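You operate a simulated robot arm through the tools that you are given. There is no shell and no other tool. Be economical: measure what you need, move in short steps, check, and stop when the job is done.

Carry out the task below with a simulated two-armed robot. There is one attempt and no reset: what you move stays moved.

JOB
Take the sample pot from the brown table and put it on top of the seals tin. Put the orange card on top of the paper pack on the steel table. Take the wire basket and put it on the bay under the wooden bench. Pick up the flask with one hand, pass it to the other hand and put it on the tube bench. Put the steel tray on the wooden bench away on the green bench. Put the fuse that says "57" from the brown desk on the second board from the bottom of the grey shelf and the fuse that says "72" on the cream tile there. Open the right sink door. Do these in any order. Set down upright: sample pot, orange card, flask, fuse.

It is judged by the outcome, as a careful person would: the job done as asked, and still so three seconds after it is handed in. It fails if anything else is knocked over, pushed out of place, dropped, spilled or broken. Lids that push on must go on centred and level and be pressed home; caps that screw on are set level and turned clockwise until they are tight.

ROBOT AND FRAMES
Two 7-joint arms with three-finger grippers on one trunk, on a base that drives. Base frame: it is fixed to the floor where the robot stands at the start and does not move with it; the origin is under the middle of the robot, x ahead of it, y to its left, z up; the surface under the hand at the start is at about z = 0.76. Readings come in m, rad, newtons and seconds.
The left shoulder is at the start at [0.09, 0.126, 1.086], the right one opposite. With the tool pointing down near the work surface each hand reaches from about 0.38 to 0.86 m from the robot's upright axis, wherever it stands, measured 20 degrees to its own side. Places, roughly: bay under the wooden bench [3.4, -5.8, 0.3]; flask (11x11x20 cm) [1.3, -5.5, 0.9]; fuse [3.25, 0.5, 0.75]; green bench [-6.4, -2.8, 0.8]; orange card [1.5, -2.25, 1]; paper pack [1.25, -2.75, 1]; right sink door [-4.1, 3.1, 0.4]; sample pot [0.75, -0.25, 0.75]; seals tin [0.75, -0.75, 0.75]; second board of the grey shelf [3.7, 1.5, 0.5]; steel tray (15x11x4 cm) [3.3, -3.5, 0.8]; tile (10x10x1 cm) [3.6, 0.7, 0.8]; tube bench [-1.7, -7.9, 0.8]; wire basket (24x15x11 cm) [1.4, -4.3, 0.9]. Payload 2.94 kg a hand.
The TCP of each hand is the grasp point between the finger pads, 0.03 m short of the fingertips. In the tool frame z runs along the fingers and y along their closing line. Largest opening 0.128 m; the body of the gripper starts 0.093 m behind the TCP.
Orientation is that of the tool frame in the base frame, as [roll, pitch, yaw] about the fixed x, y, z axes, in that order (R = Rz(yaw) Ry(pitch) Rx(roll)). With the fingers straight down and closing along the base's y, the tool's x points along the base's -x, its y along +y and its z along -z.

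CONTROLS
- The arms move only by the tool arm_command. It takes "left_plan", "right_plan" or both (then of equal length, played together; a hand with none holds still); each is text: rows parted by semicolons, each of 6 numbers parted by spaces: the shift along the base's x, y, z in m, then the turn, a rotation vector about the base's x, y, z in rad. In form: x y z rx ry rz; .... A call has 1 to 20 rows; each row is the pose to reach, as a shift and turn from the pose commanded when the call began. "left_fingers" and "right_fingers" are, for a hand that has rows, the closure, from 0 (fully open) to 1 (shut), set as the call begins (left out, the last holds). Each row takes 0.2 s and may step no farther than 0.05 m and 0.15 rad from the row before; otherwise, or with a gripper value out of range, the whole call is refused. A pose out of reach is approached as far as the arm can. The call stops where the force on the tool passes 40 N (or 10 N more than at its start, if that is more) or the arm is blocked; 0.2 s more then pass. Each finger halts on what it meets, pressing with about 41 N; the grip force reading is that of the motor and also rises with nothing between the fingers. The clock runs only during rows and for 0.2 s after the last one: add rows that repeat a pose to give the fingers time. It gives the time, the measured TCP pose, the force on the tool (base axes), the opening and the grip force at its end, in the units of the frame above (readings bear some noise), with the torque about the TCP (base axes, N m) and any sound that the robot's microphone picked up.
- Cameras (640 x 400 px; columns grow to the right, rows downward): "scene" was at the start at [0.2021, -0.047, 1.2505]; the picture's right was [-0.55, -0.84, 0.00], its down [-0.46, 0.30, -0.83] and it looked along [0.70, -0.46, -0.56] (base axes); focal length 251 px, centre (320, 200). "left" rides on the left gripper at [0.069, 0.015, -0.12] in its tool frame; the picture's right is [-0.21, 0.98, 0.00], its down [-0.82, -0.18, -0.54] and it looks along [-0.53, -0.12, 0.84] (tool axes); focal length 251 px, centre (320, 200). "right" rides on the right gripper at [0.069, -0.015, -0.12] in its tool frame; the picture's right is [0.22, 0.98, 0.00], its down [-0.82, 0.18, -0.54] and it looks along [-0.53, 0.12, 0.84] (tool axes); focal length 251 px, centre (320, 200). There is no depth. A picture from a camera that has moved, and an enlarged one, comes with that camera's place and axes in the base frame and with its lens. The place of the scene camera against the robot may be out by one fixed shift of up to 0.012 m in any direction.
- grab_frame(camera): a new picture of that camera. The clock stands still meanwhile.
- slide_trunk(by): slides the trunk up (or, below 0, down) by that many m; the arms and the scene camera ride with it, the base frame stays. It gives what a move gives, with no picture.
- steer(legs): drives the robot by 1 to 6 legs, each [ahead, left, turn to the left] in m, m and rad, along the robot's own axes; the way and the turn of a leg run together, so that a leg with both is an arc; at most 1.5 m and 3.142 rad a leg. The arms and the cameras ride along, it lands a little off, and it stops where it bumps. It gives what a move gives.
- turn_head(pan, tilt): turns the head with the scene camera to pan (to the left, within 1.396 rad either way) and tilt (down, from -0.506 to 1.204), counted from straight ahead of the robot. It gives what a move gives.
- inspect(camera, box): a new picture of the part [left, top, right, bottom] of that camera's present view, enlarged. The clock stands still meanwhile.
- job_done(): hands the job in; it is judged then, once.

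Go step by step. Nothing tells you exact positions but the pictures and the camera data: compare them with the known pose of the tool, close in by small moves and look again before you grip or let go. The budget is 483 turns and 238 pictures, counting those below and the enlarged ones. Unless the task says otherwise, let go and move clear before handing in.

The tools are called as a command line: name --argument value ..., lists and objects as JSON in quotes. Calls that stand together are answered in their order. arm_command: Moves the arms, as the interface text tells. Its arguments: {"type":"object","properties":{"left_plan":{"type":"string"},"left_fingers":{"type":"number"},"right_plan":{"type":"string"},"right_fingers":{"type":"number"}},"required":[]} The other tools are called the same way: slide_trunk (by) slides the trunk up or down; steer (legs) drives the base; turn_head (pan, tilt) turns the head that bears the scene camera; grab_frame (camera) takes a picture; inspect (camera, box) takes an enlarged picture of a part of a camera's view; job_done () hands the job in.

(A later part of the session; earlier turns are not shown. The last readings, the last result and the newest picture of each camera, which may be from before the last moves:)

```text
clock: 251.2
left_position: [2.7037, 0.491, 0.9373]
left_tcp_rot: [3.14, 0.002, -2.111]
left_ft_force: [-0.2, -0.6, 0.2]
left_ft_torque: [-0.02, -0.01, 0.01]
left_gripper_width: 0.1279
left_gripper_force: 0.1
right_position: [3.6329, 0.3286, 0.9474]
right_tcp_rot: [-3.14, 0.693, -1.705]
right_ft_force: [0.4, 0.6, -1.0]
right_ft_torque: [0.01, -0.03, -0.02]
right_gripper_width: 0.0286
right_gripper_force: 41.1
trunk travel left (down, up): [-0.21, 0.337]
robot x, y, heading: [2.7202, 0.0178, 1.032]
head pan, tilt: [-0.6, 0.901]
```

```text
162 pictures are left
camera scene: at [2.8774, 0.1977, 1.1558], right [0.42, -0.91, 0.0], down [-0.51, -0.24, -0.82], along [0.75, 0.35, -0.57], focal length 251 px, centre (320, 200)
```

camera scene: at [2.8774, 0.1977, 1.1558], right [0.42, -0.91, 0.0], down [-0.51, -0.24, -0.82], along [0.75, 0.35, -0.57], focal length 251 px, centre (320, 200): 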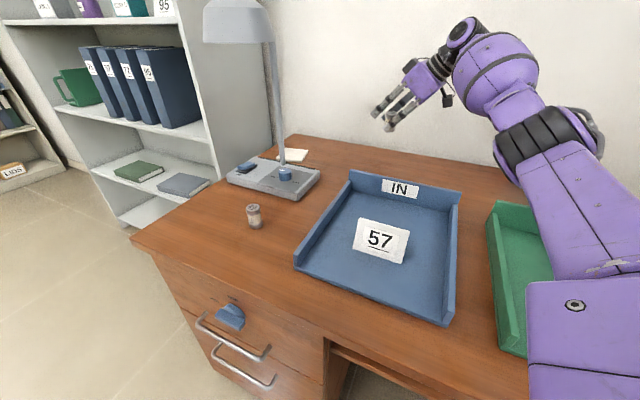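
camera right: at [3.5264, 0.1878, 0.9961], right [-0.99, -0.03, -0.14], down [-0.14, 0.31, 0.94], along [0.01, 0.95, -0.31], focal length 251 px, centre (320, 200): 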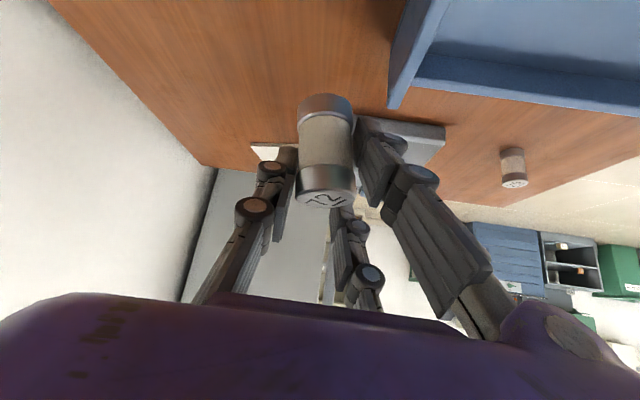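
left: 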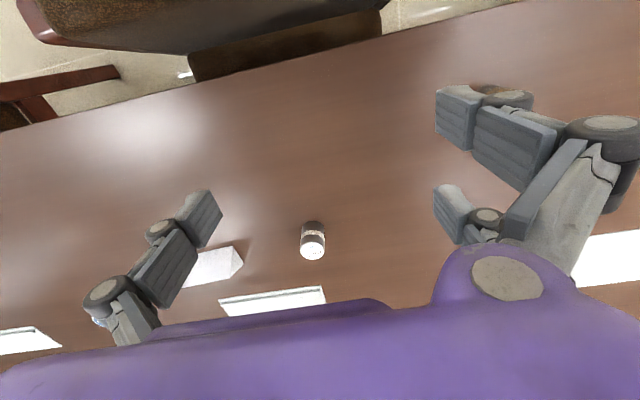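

Clear. I drive north 0.22 m first and check the clearance to the lamp.

steer --legs '[[0.178, 0.13, 0]]'

arm_command --right_plan "0 0 0 0 0 0"

grab_frame --camera "right"

grab_frame --camera "scene"

```text
clock: 253.0
left_position: [2.6857, 0.7132, 0.9368]
left_tcp_rot: [3.138, 0.0, -2.108]
left_ft_force: [0.6, 0.5, 1.2]
left_ft_torque: [-0.02, 0.0, -0.04]
left_gripper_width: 0.1279
left_gripper_force: 0.1
right_position: [3.6149, 0.5515, 0.9462]
right_tcp_rot: [3.141, 0.692, -1.703]
right_ft_force: [0.4, -0.2, -0.9]
right_ft_torque: [-0.03, 0.01, 0.02]
right_gripper_width: 0.0281
right_gripper_force: 40.8
trunk travel left (down, up): [-0.21, 0.337]
robot x, y, heading: [2.7021, 0.2444, 1.033]
head pan, tilt: [-0.6, 0.901]
```

```text
clock: 253.4
left_position: [2.686, 0.7115, 0.9375]
left_tcp_rot: [3.141, 0.0, -2.111]
left_ft_force: [0.5, -0.2, -0.4]
left_ft_torque: [-0.02, 0.0, -0.04]
left_gripper_width: 0.1282
left_gripper_force: 0.0
right_position: [3.6143, 0.5502, 0.9477]
right_tcp_rot: [3.141, 0.693, -1.703]
right_ft_force: [0.1, -0.2, -1.3]
right_ft_torque: [0.0, -0.03, 0.03]
right_gripper_width: 0.0283
right_gripper_force: 41.4
trunk travel left (down, up): [-0.21, 0.337]
robot x, y, heading: [2.7025, 0.2408, 1.033]
head pan, tilt: [-0.6, 0.901]
```

```text
161 pictures are left
camera right: at [3.6124, 0.4195, 0.9954], right [-0.99, -0.03, -0.14], down [-0.14, 0.31, 0.94], along [0.01, 0.95, -0.31], focal length 251 px, centre (320, 200)
```

right: 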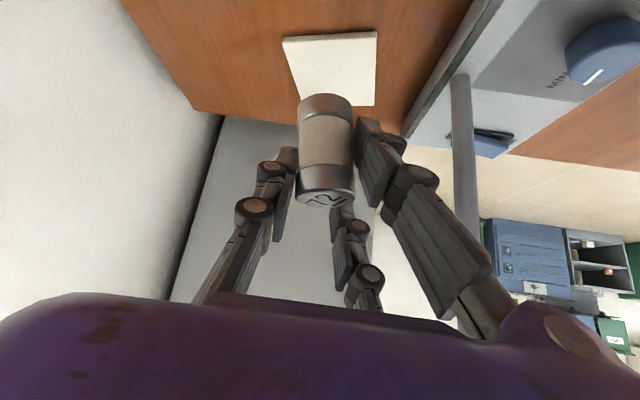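

```text
160 pictures are left
camera scene: at [2.8582, 0.4198, 1.1543], right [0.44, -0.9, 0.0], down [-0.52, -0.25, -0.81], along [0.73, 0.35, -0.58], focal length 251 px, centre (320, 200)
```

scene: 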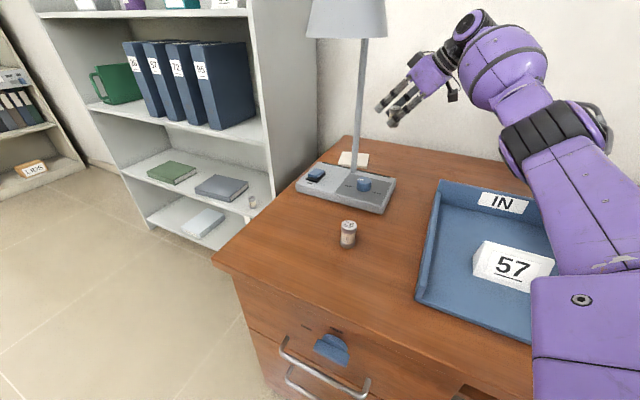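

Tile centre computes to [3.619, 0.647]. I nudge the base 6 cm north, then use the arm for the rest.

steer --legs '[[0.051, 0.031, 0]]'

arm_command --right_plan "0.004 0.018 -0.03 0 0 0; 0.007 0.035 -0.06 0 0 0; 0.007 0.035 -0.09 0 0 0; 0.007 0.035 -0.09 0 0 0"

grab_frame --camera "right"

inspect --camera "scene" --box '[290, 40, 490, 220]'

```text
clock: 254.3
left_position: [2.6866, 0.7713, 0.9374]
left_tcp_rot: [3.14, -0.001, -2.11]
left_ft_force: [0.1, 0.2, -1.0]
left_ft_torque: [-0.07, 0.0, -0.01]
left_gripper_width: 0.1284
left_gripper_force: 0.0
right_position: [3.6149, 0.6105, 0.9454]
right_tcp_rot: [-3.141, 0.691, -1.704]
right_ft_force: [0.9, 0.5, -1.7]
right_ft_torque: [-0.02, 0.01, 0.0]
right_gripper_width: 0.0283
right_gripper_force: 41.1
trunk travel left (down, up): [-0.21, 0.337]
robot x, y, heading: [2.7059, 0.2988, 1.029]
head pan, tilt: [-0.6, 0.901]
```

```text
clock: 255.3
left_position: [2.6857, 0.7712, 0.9376]
left_tcp_rot: [3.14, 0.003, -2.11]
left_ft_force: [-1.0, 0.0, 0.3]
left_ft_torque: [0.02, 0.02, -0.02]
left_gripper_width: 0.1278
left_gripper_force: 0.1
right_position: [3.6199, 0.6454, 0.8554]
right_tcp_rot: [3.141, 0.692, -1.702]
right_ft_force: [0.0, -0.3, -0.8]
right_ft_torque: [0.0, -0.07, -0.02]
right_gripper_width: 0.0286
right_gripper_force: 41.2
trunk travel left (down, up): [-0.21, 0.337]
robot x, y, heading: [2.705, 0.3037, 1.033]
head pan, tilt: [-0.6, 0.901]
```

```text
159 pictures are left
camera right: at [3.6179, 0.5139, 0.9045], right [-0.99, -0.03, -0.14], down [-0.14, 0.31, 0.94], along [0.01, 0.95, -0.31], focal length 251 px, centre (320, 200)
```

right: 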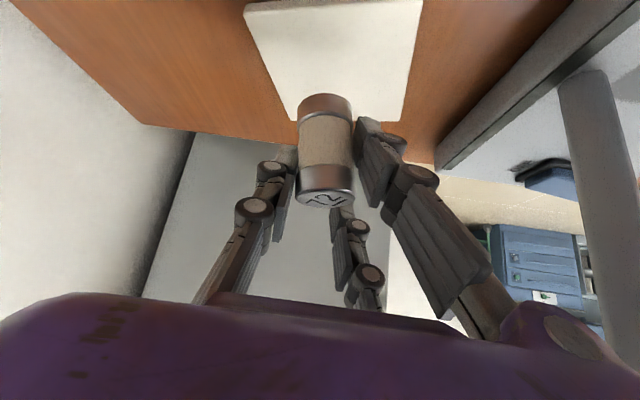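

```text
2.22 times, centred on (390, 130) of scene
camera zoom: at [2.853, 0.4859, 1.1517], right [0.51, -0.86, 0.0], down [-0.52, -0.31, -0.8], along [0.68, 0.41, -0.61], focal length 557 px, centre (164, 356)
```

zoom: 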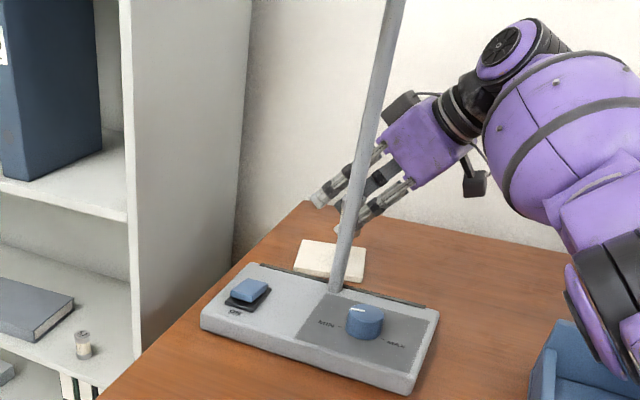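

Aligned over the tile. Lowering to contact.

arm_command --right_plan "-0.001 0.002 -0.012 0 0 0; -0.001 0.002 -0.024 0 0 0; -0.001 0.002 -0.03 0 0 0; -0.001 0.002 -0.03 0 0 0"

arm_command --right_plan "0 0 -0.003 0 0 0; 0 0 -0.006 0 0 0; 0 0 -0.006 0 0 0"

```text
clock: 256.3
left_position: [2.6861, 0.7712, 0.9369]
left_tcp_rot: [3.141, 0.002, -2.111]
left_ft_force: [-0.4, 0.1, -0.7]
left_ft_torque: [0.01, -0.01, -0.01]
left_gripper_width: 0.1281
left_gripper_force: 0.1
right_position: [3.6194, 0.6467, 0.8257]
right_tcp_rot: [3.14, 0.692, -1.704]
right_ft_force: [-1.2, 0.1, -1.2]
right_ft_torque: [-0.02, 0.03, -0.01]
right_gripper_width: 0.0285
right_gripper_force: 40.9
trunk travel left (down, up): [-0.21, 0.337]
robot x, y, heading: [2.7037, 0.2981, 1.035]
head pan, tilt: [-0.6, 0.901]
```

```text
clock: 257.1
left_position: [2.6861, 0.7708, 0.9373]
left_tcp_rot: [3.139, 0.002, -2.111]
left_ft_force: [-1.3, 0.3, -0.2]
left_ft_torque: [0.0, 0.01, 0.01]
left_gripper_width: 0.1278
left_gripper_force: 0.1
right_position: [3.6188, 0.6469, 0.8203]
right_tcp_rot: [-3.14, 0.693, -1.703]
right_ft_force: [0.5, -0.5, -1.1]
right_ft_torque: [0.01, 0.01, -0.01]
right_gripper_width: 0.0283
right_gripper_force: 41.2
trunk travel left (down, up): [-0.21, 0.337]
robot x, y, heading: [2.7027, 0.2997, 1.031]
head pan, tilt: [-0.6, 0.901]
```

arm_command --right_plan "0 0 -0.003 0 0 0; 0 0 -0.005 0 0 0; 0 0 -0.005 0 0 0"

grab_frame --camera "right"

```text
clock: 257.9
left_position: [2.6854, 0.7712, 0.937]
left_tcp_rot: [3.141, 0.002, -2.11]
left_ft_force: [0.7, -0.7, -0.1]
left_ft_torque: [0.0, -0.03, -0.02]
left_gripper_width: 0.1282
left_gripper_force: 0.0
right_position: [3.6195, 0.6477, 0.8177]
right_tcp_rot: [-3.138, 0.693, -1.703]
right_ft_force: [0.4, 0.1, 8.6]
right_ft_torque: [-0.08, 0.07, 0.01]
right_gripper_width: 0.0284
right_gripper_force: 40.7
trunk travel left (down, up): [-0.21, 0.337]
robot x, y, heading: [2.7063, 0.2969, 1.027]
head pan, tilt: [-0.6, 0.901]
```

```text
157 pictures are left
camera right: at [3.6171, 0.5161, 0.8661], right [-0.99, -0.03, -0.14], down [-0.14, 0.31, 0.94], along [0.01, 0.95, -0.31], focal length 251 px, centre (320, 200)
```

right: 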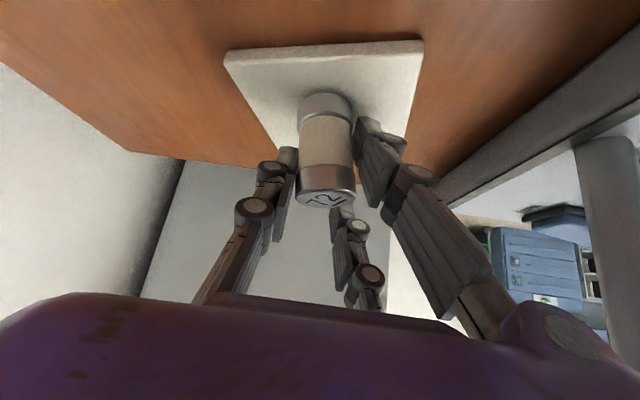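

Contact. Ease, open moderately, and retreat along the finger axis to the south.

arm_command --right_plan "0 0 0.002 0 0 0; 0 0 0.002 0 0 0"

arm_command --right_plan "0 0 0 0 0 0; 0 0 0 0 0 0; -0.002 -0.016 0.019 0 0 0; -0.005 -0.038 0.046 0 0 0; -0.008 -0.06 0.075 0 0 0; -0.01 -0.085 0.11 0 0 0; -0.01 -0.12 0.13 0 0 0; -0.01 -0.16 0.14 0 0 0" --right_fingers 0.5

grab_frame --camera "right"

inspect --camera "scene" --box '[290, 80, 470, 220]'

```text
clock: 258.5
left_position: [2.6854, 0.7714, 0.9378]
left_tcp_rot: [3.14, 0.0, -2.109]
left_ft_force: [-0.6, -0.1, -0.5]
left_ft_torque: [-0.01, 0.0, 0.0]
left_gripper_width: 0.1279
left_gripper_force: 0.2
right_position: [3.6184, 0.6466, 0.817]
right_tcp_rot: [-3.14, 0.694, -1.704]
right_ft_force: [0.1, -0.1, 4.4]
right_ft_torque: [-0.04, 0.05, -0.01]
right_gripper_width: 0.0284
right_gripper_force: 40.8
trunk travel left (down, up): [-0.21, 0.337]
robot x, y, heading: [2.701, 0.2993, 1.029]
head pan, tilt: [-0.6, 0.901]
```

```text
clock: 260.3
left_position: [2.6867, 0.77, 0.9377]
left_tcp_rot: [3.14, 0.002, -2.109]
left_ft_force: [-0.6, 0.4, 0.5]
left_ft_torque: [0.04, -0.03, -0.04]
left_gripper_width: 0.1286
left_gripper_force: 0.1
right_position: [3.6091, 0.4875, 0.9591]
right_tcp_rot: [3.141, 0.691, -1.702]
right_ft_force: [-0.5, -0.8, -0.8]
right_ft_torque: [0.01, -0.01, 0.03]
right_gripper_width: 0.064
right_gripper_force: 0.1
trunk travel left (down, up): [-0.21, 0.337]
robot x, y, heading: [2.7046, 0.2978, 1.03]
head pan, tilt: [-0.6, 0.901]
```

```text
156 pictures are left
camera right: at [3.6074, 0.3567, 1.0078], right [-0.99, -0.04, -0.14], down [-0.14, 0.31, 0.94], along [0.01, 0.95, -0.31], focal length 251 px, centre (320, 200)
```

right: 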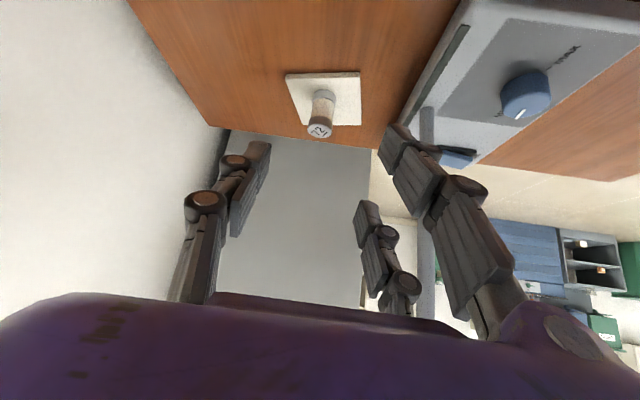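

```text
2.86 times, centred on (380, 150) of scene
camera zoom: at [2.8317, 0.4974, 1.135], right [0.73, -0.68, 0.0], down [-0.51, -0.55, -0.66], along [0.45, 0.48, -0.75], focal length 716 px, centre (149, 343)
```

zoom: 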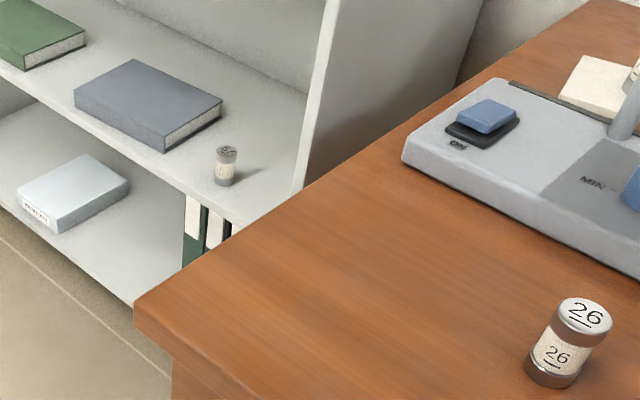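

Both fuses are placed. Next the orange card: I back away from the desk, fold the right arm, and drive south down the east aisle.

steer --legs '[[-0.5146, 0.274, 0], [0, 0, -1.03]]'

arm_command --right_plan "-0.03 0.03 0.02 0 0 -0.06; -0.06 0.06 0.03 0 0 -0.12; -0.09 0.09 0.04 0 0 -0.2; -0.12 0.12 0.05 0 0 -0.28; -0.15 0.15 0.06 0 0 -0.35; -0.18 0.17 0.07 0 0 -0.41"

arm_command --right_plan "0 0 0 0 0.14 0; -0.01 0 0 0 0.28 0; -0.02 0 0 0 0.42 0; -0.03 0 0 0 0.56 0; -0.04 0 0 0 0.69 0; -0.04 0 0 0 0.69 0" --right_fingers 0

```text
clock: 266.3
left_position: [2.5871, 0.2477, 0.9382]
left_tcp_rot: [3.141, 0.002, 3.135]
left_ft_force: [0.3, 0.1, -0.3]
left_ft_torque: [0.03, 0.03, 0.0]
left_gripper_width: 0.1279
left_gripper_force: 0.1
right_position: [2.8132, -0.6925, 0.9589]
right_tcp_rot: [-3.141, 0.691, -2.738]
right_ft_force: [0.3, 0.1, 0.0]
right_ft_torque: [0.02, 0.0, 0.02]
right_gripper_width: 0.0637
right_gripper_force: 0.0
trunk travel left (down, up): [-0.21, 0.337]
robot x, y, heading: [2.1876, -0.0069, -0.005]
head pan, tilt: [-0.6, 0.901]
```

```text
clock: 267.7
left_position: [2.5866, 0.2475, 0.9373]
left_tcp_rot: [3.138, 0.003, 3.138]
left_ft_force: [-0.2, -0.5, -0.7]
left_ft_torque: [-0.01, -0.03, -0.04]
left_gripper_width: 0.1283
left_gripper_force: 0.0
right_position: [2.6322, -0.5209, 1.0283]
right_tcp_rot: [-3.141, 0.694, 3.134]
right_ft_force: [-0.4, 0.6, -0.2]
right_ft_torque: [0.04, 0.02, 0.0]
right_gripper_width: 0.0639
right_gripper_force: 0.1
trunk travel left (down, up): [-0.21, 0.337]
robot x, y, heading: [2.1896, -0.0074, -0.005]
head pan, tilt: [-0.6, 0.901]
```

```text
clock: 269.1
left_position: [2.5879, 0.2478, 0.9376]
left_tcp_rot: [3.139, 0.002, 3.135]
left_ft_force: [0.2, -0.4, 0.8]
left_ft_torque: [0.01, -0.01, 0.0]
left_gripper_width: 0.128
left_gripper_force: 0.1
right_position: [2.5938, -0.5234, 1.0289]
right_tcp_rot: [-3.137, 0.004, 3.137]
right_ft_force: [-0.5, 0.0, 0.1]
right_ft_torque: [0.0, 0.0, 0.0]
right_gripper_width: 0.1279
right_gripper_force: 0.1
trunk travel left (down, up): [-0.21, 0.337]
robot x, y, heading: [2.191, -0.0088, -0.005]
head pan, tilt: [-0.6, 0.901]
```

Raising the trunk for the higher table, turning to face south, and looking.

slide_trunk --by 0.2

steer --legs '[[0, 0, -1.57]]'

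turn_head --pan 0.0 --tilt 0.4

arm_command --right_plan "0 0 0 0 0 0; 0 0 0 0 0 0; 0 0 0 0 0 0; 0 0 0 0 0 0"

grab_frame --camera "scene"

```text
clock: 271.3
left_position: [2.5866, 0.2466, 1.1376]
left_tcp_rot: [3.139, 0.0, 3.138]
left_ft_force: [-0.4, -0.5, -0.2]
left_ft_torque: [-0.01, 0.01, -0.03]
left_gripper_width: 0.1282
left_gripper_force: 0.0
right_position: [2.5939, -0.5214, 1.2292]
right_tcp_rot: [-3.136, 0.003, 3.134]
right_ft_force: [0.3, -1.0, -0.4]
right_ft_torque: [-0.02, 0.0, 0.0]
right_gripper_width: 0.128
right_gripper_force: 0.1
trunk travel left (down, up): [-0.41, 0.137]
robot x, y, heading: [2.19, -0.0075, -0.008]
head pan, tilt: [-0.6, 0.901]
```

```text
clock: 275.6
left_position: [2.4391, -0.4084, 1.1381]
left_tcp_rot: [3.139, 0.001, 1.551]
left_ft_force: [0.3, 0.3, 0.2]
left_ft_torque: [-0.01, -0.02, -0.02]
left_gripper_width: 0.1277
left_gripper_force: 0.1
right_position: [1.669, -0.4042, 1.2285]
right_tcp_rot: [-3.136, 0.003, 1.549]
right_ft_force: [0.5, -0.4, -0.3]
right_ft_torque: [0.02, -0.02, -0.01]
right_gripper_width: 0.128
right_gripper_force: 0.1
trunk travel left (down, up): [-0.41, 0.137]
robot x, y, heading: [2.1878, -0.0083, -1.591]
head pan, tilt: [-0.6, 0.901]
```

```text
clock: 276.6
left_position: [2.4391, -0.4087, 1.1372]
left_tcp_rot: [3.14, 0.002, 1.55]
left_ft_force: [-0.4, 0.0, 0.2]
left_ft_torque: [-0.01, -0.01, -0.06]
left_gripper_width: 0.1279
left_gripper_force: 0.0
right_position: [1.6678, -0.4042, 1.2281]
right_tcp_rot: [-3.135, 0.005, 1.549]
right_ft_force: [0.4, 0.3, -0.6]
right_ft_torque: [0.02, 0.01, -0.03]
right_gripper_width: 0.1282
right_gripper_force: 0.2
trunk travel left (down, up): [-0.41, 0.137]
robot x, y, heading: [2.1881, -0.005, -1.588]
head pan, tilt: [0.0, 0.4]
```

```text
clock: 277.6
left_position: [2.439, -0.4082, 1.1375]
left_tcp_rot: [3.141, 0.003, 1.552]
left_ft_force: [-1.0, 0.3, 0.4]
left_ft_torque: [-0.01, -0.01, 0.03]
left_gripper_width: 0.128
left_gripper_force: 0.0
right_position: [1.6693, -0.4039, 1.2282]
right_tcp_rot: [-3.133, 0.002, 1.551]
right_ft_force: [0.9, 1.2, 0.7]
right_ft_torque: [0.0, -0.01, 0.01]
right_gripper_width: 0.128
right_gripper_force: 0.0
trunk travel left (down, up): [-0.41, 0.137]
robot x, y, heading: [2.1883, -0.0046, -1.594]
head pan, tilt: [0.0, 0.4]
```

```text
154 pictures are left
camera scene: at [2.1776, -0.2062, 1.3779], right [-1.0, 0.02, 0.0], down [0.01, 0.39, -0.92], along [-0.02, -0.92, -0.39], focal length 251 px, centre (320, 200)
```

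scene: 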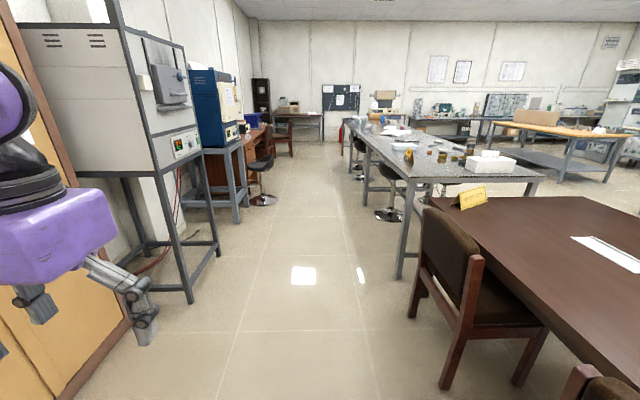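

The east aisle is clear. I drive south alongside the steel table and turn west to face it.

steer --legs '[[1.5, 0.0, 0], [0.85, 0, 0], [0, 0, -1.55]]'

turn_head --pan 0.1 --tilt 0.5

arm_command --right_plan "0 0 0 0 0 0; 0 0 0 0 0 0; 0 0 0 0 0 0; 0 0 0 0 0 0"

grab_frame --camera "scene"

```text
clock: 293.0
left_position: [1.7726, -2.6447, 1.1374]
left_tcp_rot: [3.14, 0.002, 0.025]
left_ft_force: [-0.6, 1.0, 0.1]
left_ft_torque: [0.02, 0.02, 0.01]
left_gripper_width: 0.1278
left_gripper_force: 0.0
right_position: [1.741, -1.8756, 1.2284]
right_tcp_rot: [-3.137, 0.003, 0.027]
right_ft_force: [0.3, -0.3, 0.0]
right_ft_torque: [0.01, 0.0, 0.0]
right_gripper_width: 0.1276
right_gripper_force: 0.0
trunk travel left (down, up): [-0.41, 0.137]
robot x, y, heading: [2.1597, -2.3763, -3.116]
head pan, tilt: [0.0, 0.4]
```

```text
clock: 293.6
left_position: [1.7725, -2.6448, 1.1375]
left_tcp_rot: [-3.141, 0.001, 0.025]
left_ft_force: [-0.2, 0.7, -0.8]
left_ft_torque: [0.02, 0.0, 0.02]
left_gripper_width: 0.1278
left_gripper_force: 0.0
right_position: [1.7418, -1.8757, 1.2289]
right_tcp_rot: [-3.136, 0.003, 0.027]
right_ft_force: [0.5, 0.1, 0.3]
right_ft_torque: [0.0, -0.03, -0.03]
right_gripper_width: 0.1281
right_gripper_force: 0.1
trunk travel left (down, up): [-0.41, 0.137]
robot x, y, heading: [2.1633, -2.3787, -3.115]
head pan, tilt: [0.099, 0.499]
```

```text
clock: 294.6
left_position: [1.7714, -2.6448, 1.1375]
left_tcp_rot: [3.138, 0.001, 0.027]
left_ft_force: [0.1, 0.0, 0.2]
left_ft_torque: [-0.01, 0.0, -0.03]
left_gripper_width: 0.128
left_gripper_force: 0.0
right_position: [1.7416, -1.8758, 1.2292]
right_tcp_rot: [-3.136, 0.0, 0.025]
right_ft_force: [-0.7, 0.1, -0.2]
right_ft_torque: [-0.03, 0.01, 0.02]
right_gripper_width: 0.128
right_gripper_force: 0.1
trunk travel left (down, up): [-0.41, 0.137]
robot x, y, heading: [2.1623, -2.3748, -3.116]
head pan, tilt: [0.099, 0.499]
```

```text
153 pictures are left
camera scene: at [1.9551, -2.3895, 1.3688], right [-0.12, 0.99, 0.0], down [0.47, 0.06, -0.88], along [-0.87, -0.11, -0.48], focal length 251 px, centre (320, 200)
```

scene: 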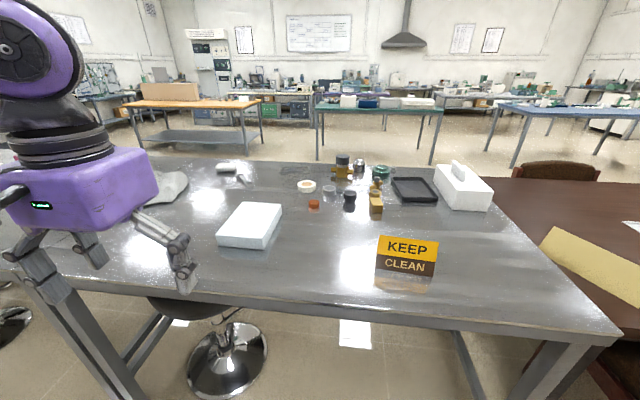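

The orange card reads KEEP CLEAN; the white paper pack is left. Zooming in on both.

inspect --camera "scene" --box '[200, 180, 460, 300]'

inspect --camera "scene" --box '[360, 220, 460, 290]'

```text
2.46 times, centred on (330, 240) of scene
camera zoom: at [1.9551, -2.3895, 1.3688], right [-0.12, 0.99, 0.0], down [0.47, 0.06, -0.88], along [-0.87, -0.11, -0.48], focal length 617 px, centre (295, 102)
```

zoom: 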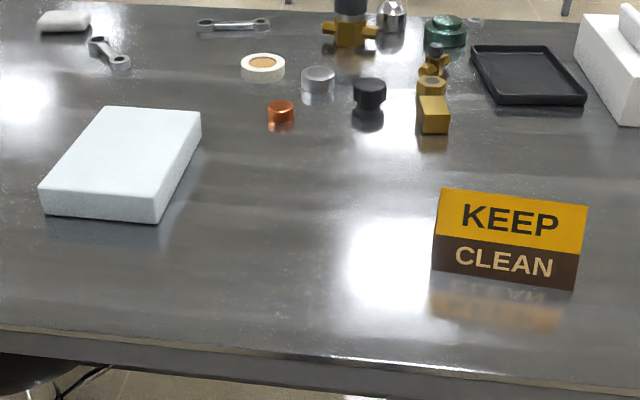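

```text
5.71 times, centred on (410, 255) of scene
camera zoom: at [1.9551, -2.3895, 1.3688], right [-0.12, 0.99, 0.0], down [0.47, 0.06, -0.88], along [-0.87, -0.11, -0.48], focal length 1432 px, centre (-194, -114)
```

zoom: 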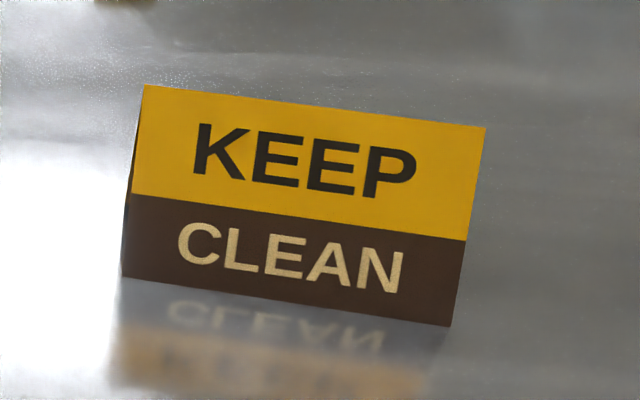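

The card is a tent sign at about [1.425, -2.226], 15 cm wide along y; the pack is about 15×20 cm at [1.283, -2.703], top z≈0.914. I reposition the base and turn the right hand's closing line across the card.

steer --legs '[[0.1, 0.28, -0.025]]'

arm_command --right_plan "0 0 0 0 0 0.14; 0 0 -0.01 0 0 0.28; 0 0 -0.02 0 0 0.42; 0 0 -0.03 0 0 0.56; 0 0 -0.04 0 0 0.7; 0 0 -0.05 0 0 0.84; 0 0 -0.06 0 0 0.98; 0 0 -0.07 0 0 1.12; 0 0 -0.08 0 0 1.26; 0 0 -0.09 0 0 1.4; 0 0 -0.1 0 0 1.54; 0 0 -0.1 0 0 1.6; 0 0 -0.1 0 0 1.6"

grab_frame --camera "scene"

```text
clock: 297.7
left_position: [1.6717, -2.9182, 1.1369]
left_tcp_rot: [3.139, 0.002, 0.009]
left_ft_force: [-0.4, 0.8, -0.4]
left_ft_torque: [-0.01, 0.0, -0.03]
left_gripper_width: 0.128
left_gripper_force: 0.1
right_position: [1.6549, -2.1483, 1.2304]
right_tcp_rot: [-3.137, 0.003, 0.007]
right_ft_force: [1.1, -0.8, -0.4]
right_ft_torque: [-0.03, 0.0, 0.03]
right_gripper_width: 0.1279
right_gripper_force: 0.1
trunk travel left (down, up): [-0.41, 0.137]
robot x, y, heading: [2.0627, -2.6581, -3.137]
head pan, tilt: [0.099, 0.499]
```

```text
clock: 300.5
left_position: [1.671, -2.9189, 1.1362]
left_tcp_rot: [3.14, 0.002, 0.009]
left_ft_force: [-1.1, -0.6, 0.1]
left_ft_torque: [0.0, 0.02, 0.0]
left_gripper_width: 0.1281
left_gripper_force: 0.0
right_position: [1.6541, -2.1486, 1.1288]
right_tcp_rot: [-3.136, 0.002, 1.608]
right_ft_force: [-0.1, 0.2, -0.3]
right_ft_torque: [0.03, 0.0, -0.02]
right_gripper_width: 0.1281
right_gripper_force: 0.0
trunk travel left (down, up): [-0.41, 0.137]
robot x, y, heading: [2.063, -2.6608, -3.138]
head pan, tilt: [0.099, 0.499]
```

```text
150 pictures are left
camera scene: at [1.8592, -2.6672, 1.3688], right [-0.11, 0.99, 0.0], down [0.48, 0.05, -0.88], along [-0.87, -0.09, -0.48], focal length 251 px, centre (320, 200)
```

scene: 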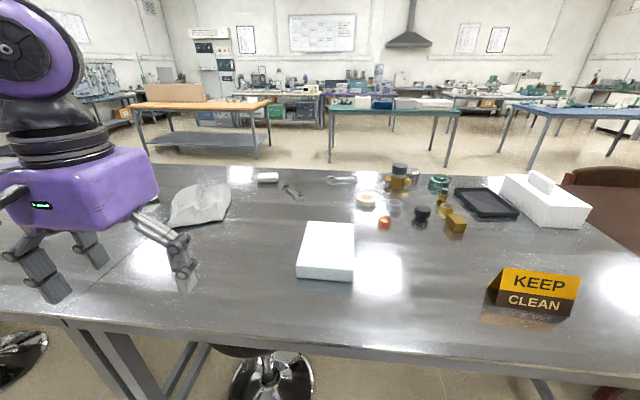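

Moving the right hand over the card at a safe height and checking with its camera.

arm_command --right_plan "-0.045 -0.015 0 0 0 -0.01; -0.09 -0.03 0 0 0 -0.02; -0.135 -0.045 -0.01 0 0 -0.03; -0.18 -0.06 -0.02 0 0 -0.037; -0.225 -0.077 -0.03 0 0 -0.037; -0.234 -0.077 -0.04 0 0 -0.037; -0.234 -0.077 -0.04 0 0 -0.037"

grab_frame --camera "right"

inspect --camera "scene" --box '[440, 180, 620, 340]'

```text
clock: 302.1
left_position: [1.6721, -2.918, 1.1382]
left_tcp_rot: [3.14, 0.002, 0.01]
left_ft_force: [-0.2, -0.6, 0.4]
left_ft_torque: [0.01, 0.04, -0.04]
left_gripper_width: 0.1281
left_gripper_force: 0.0
right_position: [1.4205, -2.2259, 1.0877]
right_tcp_rot: [-3.136, 0.003, 1.57]
right_ft_force: [0.4, -0.8, -1.2]
right_ft_torque: [-0.02, 0.02, 0.01]
right_gripper_width: 0.1281
right_gripper_force: 0.0
trunk travel left (down, up): [-0.41, 0.137]
robot x, y, heading: [2.0629, -2.6595, -3.135]
head pan, tilt: [0.099, 0.499]
```

```text
149 pictures are left
camera right: at [1.4056, -2.1563, 1.2078], right [0.98, 0.21, -0.01], down [0.18, -0.82, 0.54], along [0.11, -0.53, -0.84], focal length 251 px, centre (320, 200)
```

right: 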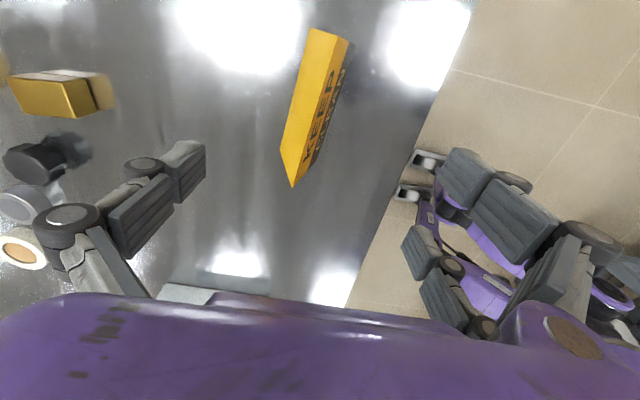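

```text
2.50 times, centred on (530, 260) of scene
camera zoom: at [1.8593, -2.6674, 1.3688], right [-0.11, 0.99, 0.0], down [0.48, 0.05, -0.88], along [-0.87, -0.09, -0.48], focal length 626 px, centre (-205, 50)
```

zoom: 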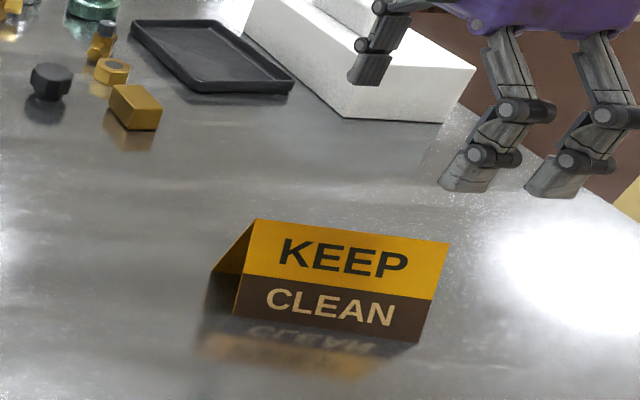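

The tent card's ridge is at about x=1.41, angled slightly. I lower the hand around it with a small yaw correction.

arm_command --right_plan "-0.005 0 -0.04 0 0 -0.04; -0.009 0 -0.08 0 0 -0.08; -0.009 0 -0.11 0 0 -0.08; -0.009 0 -0.138 0 0 -0.08; -0.009 0 -0.138 0 0 -0.08"

grab_frame --camera "right"

inspect --camera "scene" --box '[440, 180, 620, 340]'

```text
clock: 303.3
left_position: [1.6713, -2.9185, 1.1376]
left_tcp_rot: [3.138, 0.003, 0.01]
left_ft_force: [0.3, 0.3, 0.8]
left_ft_torque: [-0.02, 0.02, -0.02]
left_gripper_width: 0.1279
left_gripper_force: 0.0
right_position: [1.4116, -2.2248, 0.9497]
right_tcp_rot: [-3.135, 0.002, 1.489]
right_ft_force: [-0.7, -0.2, 0.2]
right_ft_torque: [0.03, 0.02, -0.02]
right_gripper_width: 0.1283
right_gripper_force: 0.0
trunk travel left (down, up): [-0.41, 0.137]
robot x, y, heading: [2.0711, -2.6585, -3.133]
head pan, tilt: [0.099, 0.499]
```

```text
147 pictures are left
camera right: at [1.4025, -2.1555, 1.0703], right [0.99, 0.14, -0.01], down [0.12, -0.83, 0.54], along [0.07, -0.54, -0.84], focal length 251 px, centre (320, 200)
```

right: 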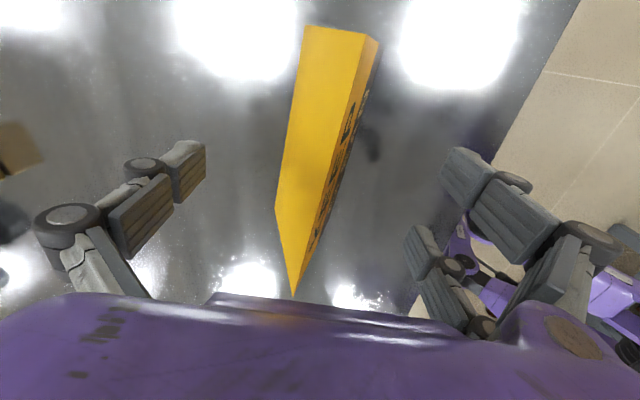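

```text
2.50 times, centred on (530, 260) of scene
camera zoom: at [1.8596, -2.6675, 1.3689], right [-0.11, 0.99, 0.0], down [0.48, 0.05, -0.88], along [-0.87, -0.09, -0.48], focal length 626 px, centre (-205, 50)
```

zoom: 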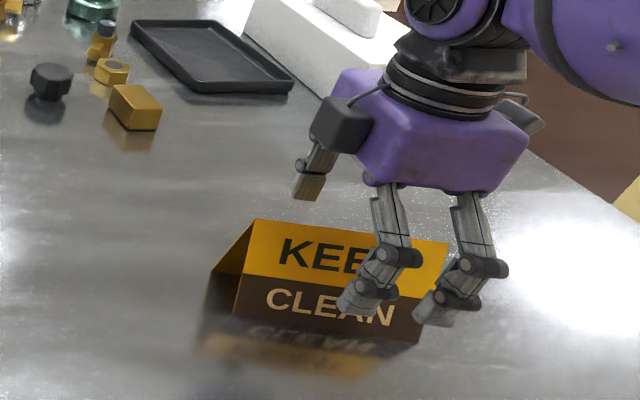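

Well centred on the ridge. Closing and lifting.

arm_command --right_plan "0 0 -0.003 0 0 -0.02; 0 0 -0.003 0 0 -0.02; 0 0 -0.003 0 0 -0.02; 0 0 -0.003 0 0 -0.02; 0 0 -0.003 0 0 -0.02; 0 0 -0.003 0 0 -0.02" --right_fingers 1

arm_command --right_plan "0 0 0.03 0 0 0; 0 0 0.07 0 0 0; 0 0 0.11 0 0 0; 0 0 0.14 0 0 0; 0 0 0.14 0 0 0"

grab_frame --camera "right"

inspect --camera "scene" --box '[440, 120, 620, 280]'

```text
clock: 304.7
left_position: [1.6718, -2.9183, 1.1379]
left_tcp_rot: [3.141, 0.004, 0.011]
left_ft_force: [0.2, -0.7, -0.5]
left_ft_torque: [0.0, 0.0, 0.0]
left_gripper_width: 0.1281
left_gripper_force: 0.0
right_position: [1.4117, -2.2253, 0.9466]
right_tcp_rot: [-3.137, 0.002, 1.469]
right_ft_force: [0.3, 0.0, -0.2]
right_ft_torque: [-0.03, 0.02, -0.03]
right_gripper_width: 0.0246
right_gripper_force: 41.0
trunk travel left (down, up): [-0.41, 0.137]
robot x, y, heading: [2.0609, -2.6608, -3.131]
head pan, tilt: [0.099, 0.499]
```

```text
clock: 305.9
left_position: [1.6718, -2.9184, 1.1377]
left_tcp_rot: [3.14, 0.001, 0.008]
left_ft_force: [-0.3, 0.0, 0.0]
left_ft_torque: [0.0, -0.02, -0.02]
left_gripper_width: 0.1281
left_gripper_force: 0.1
right_position: [1.4114, -2.2244, 1.0872]
right_tcp_rot: [-3.136, 0.003, 1.469]
right_ft_force: [-0.2, 0.8, 0.4]
right_ft_torque: [0.02, -0.03, 0.03]
right_gripper_width: 0.0244
right_gripper_force: 41.1
trunk travel left (down, up): [-0.41, 0.137]
robot x, y, heading: [2.0651, -2.6599, -3.136]
head pan, tilt: [0.099, 0.499]
```

```text
145 pictures are left
camera right: at [1.4034, -2.1552, 1.2075], right [0.99, 0.11, -0.01], down [0.1, -0.83, 0.54], along [0.06, -0.54, -0.84], focal length 251 px, centre (320, 200)
```

right: 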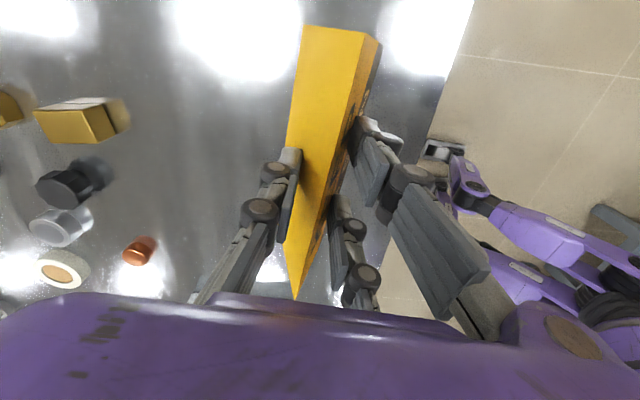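

```text
2.50 times, centred on (530, 200) of scene
camera zoom: at [1.8589, -2.667, 1.3687], right [-0.11, 0.99, 0.0], down [0.48, 0.05, -0.88], along [-0.87, -0.09, -0.48], focal length 626 px, centre (-205, 200)
```

zoom: 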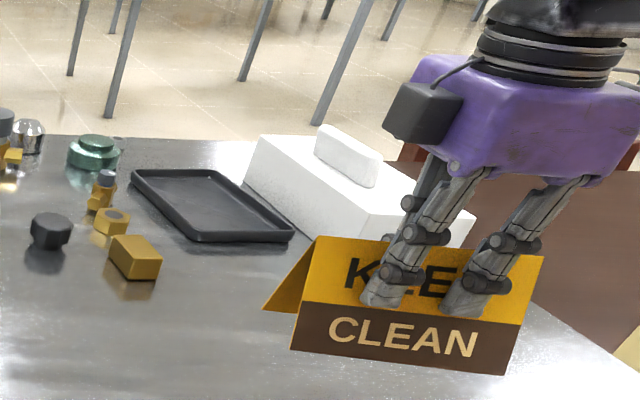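

Card held. I shift the base so that the hand comes over the pack, then rotate the card lengthwise along the pack.

steer --legs '[[0.12, 0.46, 0]]'

arm_command --right_plan "0 0 0 0 0 -0.14; 0 0 0 0 0 -0.28; 0 0 0 0 0 -0.42; 0 0 0 0 0 -0.56; 0 0 0 0 0 -0.7; 0 0 0 0 0 -0.84; 0 0 0 0 0 -0.98; 0 0 0 0 0 -1.12; 0 0 0 0 0 -1.26; 0 0 0 0 0 -1.4; 0 0 0 0 0 -1.47; 0 0 0 0 0 -1.47"

grab_frame --camera "right"

grab_frame --camera "scene"

```text
clock: 310.5
left_position: [1.5518, -3.3775, 1.1368]
left_tcp_rot: [3.141, 0.001, -0.001]
left_ft_force: [0.5, -0.6, 0.4]
left_ft_torque: [-0.01, 0.02, 0.03]
left_gripper_width: 0.1281
left_gripper_force: 0.1
right_position: [1.296, -2.6822, 1.0875]
right_tcp_rot: [-3.136, 0.004, 1.462]
right_ft_force: [0.4, 0.5, -0.8]
right_ft_torque: [-0.01, 0.0, -0.02]
right_gripper_width: 0.0239
right_gripper_force: 40.9
trunk travel left (down, up): [-0.41, 0.137]
robot x, y, heading: [1.9461, -3.121, 3.137]
head pan, tilt: [0.099, 0.499]
```

```text
clock: 313.1
left_position: [1.5509, -3.376, 1.1359]
left_tcp_rot: [3.138, 0.002, 0.001]
left_ft_force: [0.1, -0.9, 0.0]
left_ft_torque: [0.0, -0.01, -0.02]
left_gripper_width: 0.1282
left_gripper_force: 0.0
right_position: [1.2963, -2.682, 1.0877]
right_tcp_rot: [-3.134, 0.004, -0.01]
right_ft_force: [-0.3, 0.5, -0.1]
right_ft_torque: [0.0, 0.02, 0.01]
right_gripper_width: 0.0238
right_gripper_force: 41.1
trunk travel left (down, up): [-0.41, 0.137]
robot x, y, heading: [1.9432, -3.1181, 3.138]
head pan, tilt: [0.099, 0.499]
```

```text
143 pictures are left
camera right: at [1.3655, -2.6683, 1.2074], right [0.2, -0.98, -0.01], down [-0.82, -0.18, 0.54], along [-0.53, -0.11, -0.84], focal length 251 px, centre (320, 200)
```

right: 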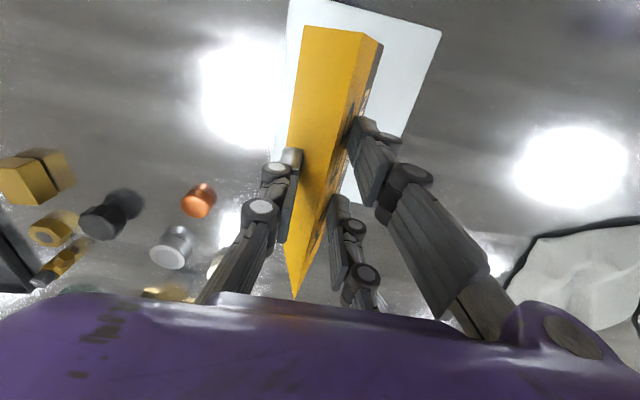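

```text
142 pictures are left
camera scene: at [1.7406, -3.1274, 1.3688], right [-0.1, 1.0, 0.0], down [0.48, 0.05, -0.88], along [-0.87, -0.09, -0.48], focal length 251 px, centre (320, 200)
```

scene: 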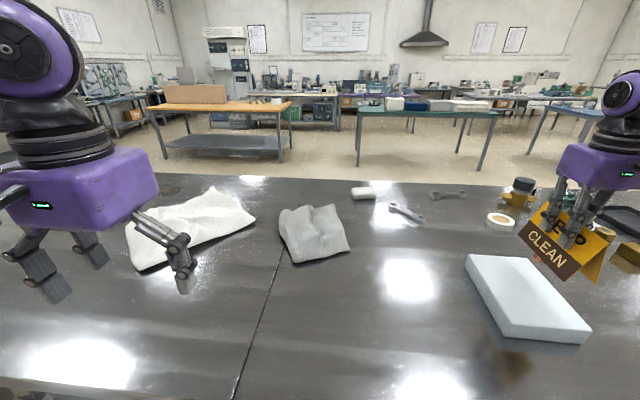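

Pack centre confirmed at [1.285, -2.704]. I centre the card and lower.

arm_command --right_plan "-0.011 -0.022 -0.02 0 0 0; -0.011 -0.022 -0.06 0 0 0; -0.011 -0.022 -0.085 0 0 0; -0.011 -0.022 -0.085 0 0 0"

grab_frame --camera "right"

inspect --camera "scene" --box '[440, 200, 640, 350]'

```text
clock: 314.1
left_position: [1.5506, -3.3783, 1.1367]
left_tcp_rot: [3.139, 0.0, 0.001]
left_ft_force: [0.0, -0.5, 0.0]
left_ft_torque: [0.03, 0.0, 0.0]
left_gripper_width: 0.1279
left_gripper_force: 0.0
right_position: [1.2847, -2.7052, 1.0024]
right_tcp_rot: [-3.138, 0.004, -0.009]
right_ft_force: [0.7, -0.4, 0.0]
right_ft_torque: [-0.05, -0.01, -0.01]
right_gripper_width: 0.0237
right_gripper_force: 40.7
trunk travel left (down, up): [-0.41, 0.137]
robot x, y, heading: [1.9467, -3.1217, 3.136]
head pan, tilt: [0.099, 0.499]
```

```text
141 pictures are left
camera right: at [1.3541, -2.6909, 1.1224], right [0.21, -0.98, -0.01], down [-0.82, -0.18, 0.54], along [-0.53, -0.11, -0.84], focal length 251 px, centre (320, 200)
```

right: 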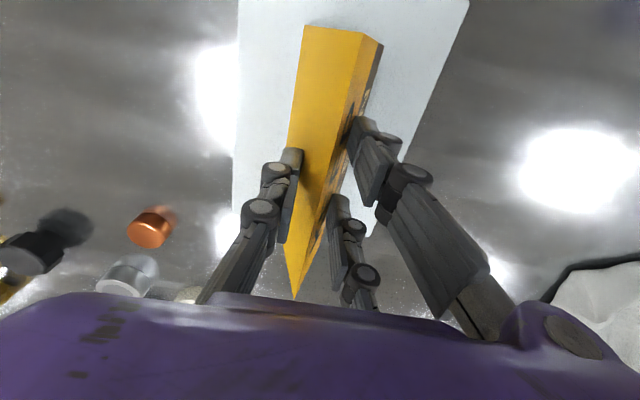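

```text
2.67 times, centred on (540, 275) of scene
camera zoom: at [1.7408, -3.1277, 1.3688], right [-0.1, 1.0, 0.0], down [0.48, 0.05, -0.88], along [-0.87, -0.09, -0.48], focal length 668 px, centre (-267, 0)
```

zoom: 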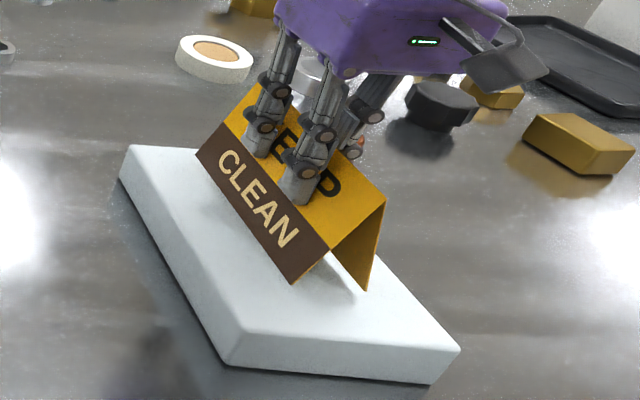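

Lowering the last centimetre or so.

arm_command --right_plan "0 0 -0.004 0 0 0; 0 0 -0.008 0 0 0; 0 0 -0.008 0 0 0"

arm_command --right_plan "0 0 -0.003 0 0 0; 0 0 -0.005 0 0 0; 0 0 -0.005 0 0 0"

inspect --camera "scene" --box '[440, 200, 640, 350]'

```text
clock: 314.9
left_position: [1.5513, -3.3773, 1.1376]
left_tcp_rot: [3.14, 0.001, 0.0]
left_ft_force: [-0.2, 0.0, 0.1]
left_ft_torque: [-0.01, 0.02, 0.03]
left_gripper_width: 0.1282
left_gripper_force: 0.0
right_position: [1.285, -2.705, 0.9945]
right_tcp_rot: [-3.136, 0.004, -0.01]
right_ft_force: [0.4, -0.7, 0.2]
right_ft_torque: [0.05, 0.0, 0.0]
right_gripper_width: 0.0236
right_gripper_force: 41.0
trunk travel left (down, up): [-0.41, 0.137]
robot x, y, heading: [1.9508, -3.121, 3.142]
head pan, tilt: [0.099, 0.499]
```

```text
clock: 315.7
left_position: [1.5536, -3.3784, 1.1381]
left_tcp_rot: [3.141, 0.005, 0.0]
left_ft_force: [-0.1, 0.5, -0.1]
left_ft_torque: [0.0, 0.01, -0.02]
left_gripper_width: 0.128
left_gripper_force: 0.1
right_position: [1.2848, -2.7052, 0.9921]
right_tcp_rot: [-3.136, 0.01, -0.009]
right_ft_force: [-1.6, 2.2, 26.9]
right_ft_torque: [0.08, -0.94, 0.04]
right_gripper_width: 0.0236
right_gripper_force: 40.8
trunk travel left (down, up): [-0.41, 0.137]
robot x, y, heading: [1.9449, -3.119, 3.137]
head pan, tilt: [0.099, 0.499]
```

```text
2.67 times, centred on (540, 275) of scene
camera zoom: at [1.7429, -3.1287, 1.3693], right [-0.1, 1.0, 0.0], down [0.47, 0.05, -0.88], along [-0.87, -0.09, -0.48], focal length 668 px, centre (-267, 0)
```

zoom: 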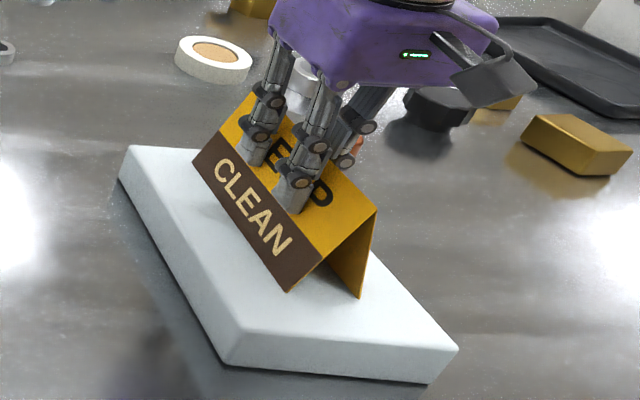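

Contact. I ease up a little, release and rise straight.

arm_command --right_plan "0 0 0.004 0 0 0; 0 0 0.004 0 0 0"

arm_command --right_plan "0 0 0 0 0 0; 0 0 0 0 0 0; 0 0 0 0 0 0; 0 0 0.04 0 0 0; 0 0 0.08 0 0 0; 0 0 0.12 0 0 0; 0 0 0.16 0 0 0; 0 0 0.2 0 0 0" --right_fingers 0.1

inspect --camera "scene" --box '[440, 200, 640, 350]'

```text
clock: 316.3
left_position: [1.5498, -3.3781, 1.1361]
left_tcp_rot: [3.141, 0.001, 0.0]
left_ft_force: [-0.5, 0.4, -0.5]
left_ft_torque: [0.02, -0.01, 0.0]
left_gripper_width: 0.1282
left_gripper_force: 0.0
right_position: [1.2854, -2.7043, 0.9935]
right_tcp_rot: [-3.132, 0.003, -0.009]
right_ft_force: [-3.3, -1.3, 8.3]
right_ft_torque: [-0.04, 0.86, 0.08]
right_gripper_width: 0.0237
right_gripper_force: 40.8
trunk travel left (down, up): [-0.41, 0.137]
robot x, y, heading: [1.946, -3.1167, 3.139]
head pan, tilt: [0.099, 0.499]
```

```text
clock: 318.1
left_position: [1.5499, -3.3772, 1.1376]
left_tcp_rot: [3.139, 0.003, -0.002]
left_ft_force: [0.3, -0.3, -0.8]
left_ft_torque: [0.02, 0.02, -0.03]
left_gripper_width: 0.128
left_gripper_force: 0.0
right_position: [1.2867, -2.7085, 1.1923]
right_tcp_rot: [-3.135, 0.002, -0.01]
right_ft_force: [0.0, 0.3, 0.3]
right_ft_torque: [-0.01, -0.03, 0.01]
right_gripper_width: 0.1153
right_gripper_force: 0.1
trunk travel left (down, up): [-0.41, 0.137]
robot x, y, heading: [1.9512, -3.1203, 3.138]
head pan, tilt: [0.099, 0.499]
```

```text
2.67 times, centred on (540, 275) of scene
camera zoom: at [1.7405, -3.1275, 1.3687], right [-0.1, 1.0, 0.0], down [0.48, 0.05, -0.88], along [-0.87, -0.09, -0.48], focal length 668 px, centre (-267, 0)
```

zoom: 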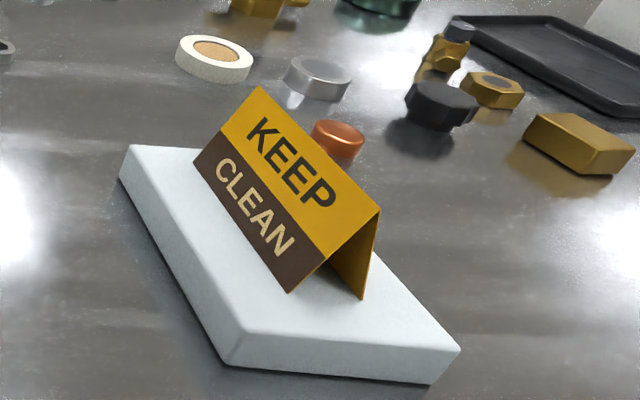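

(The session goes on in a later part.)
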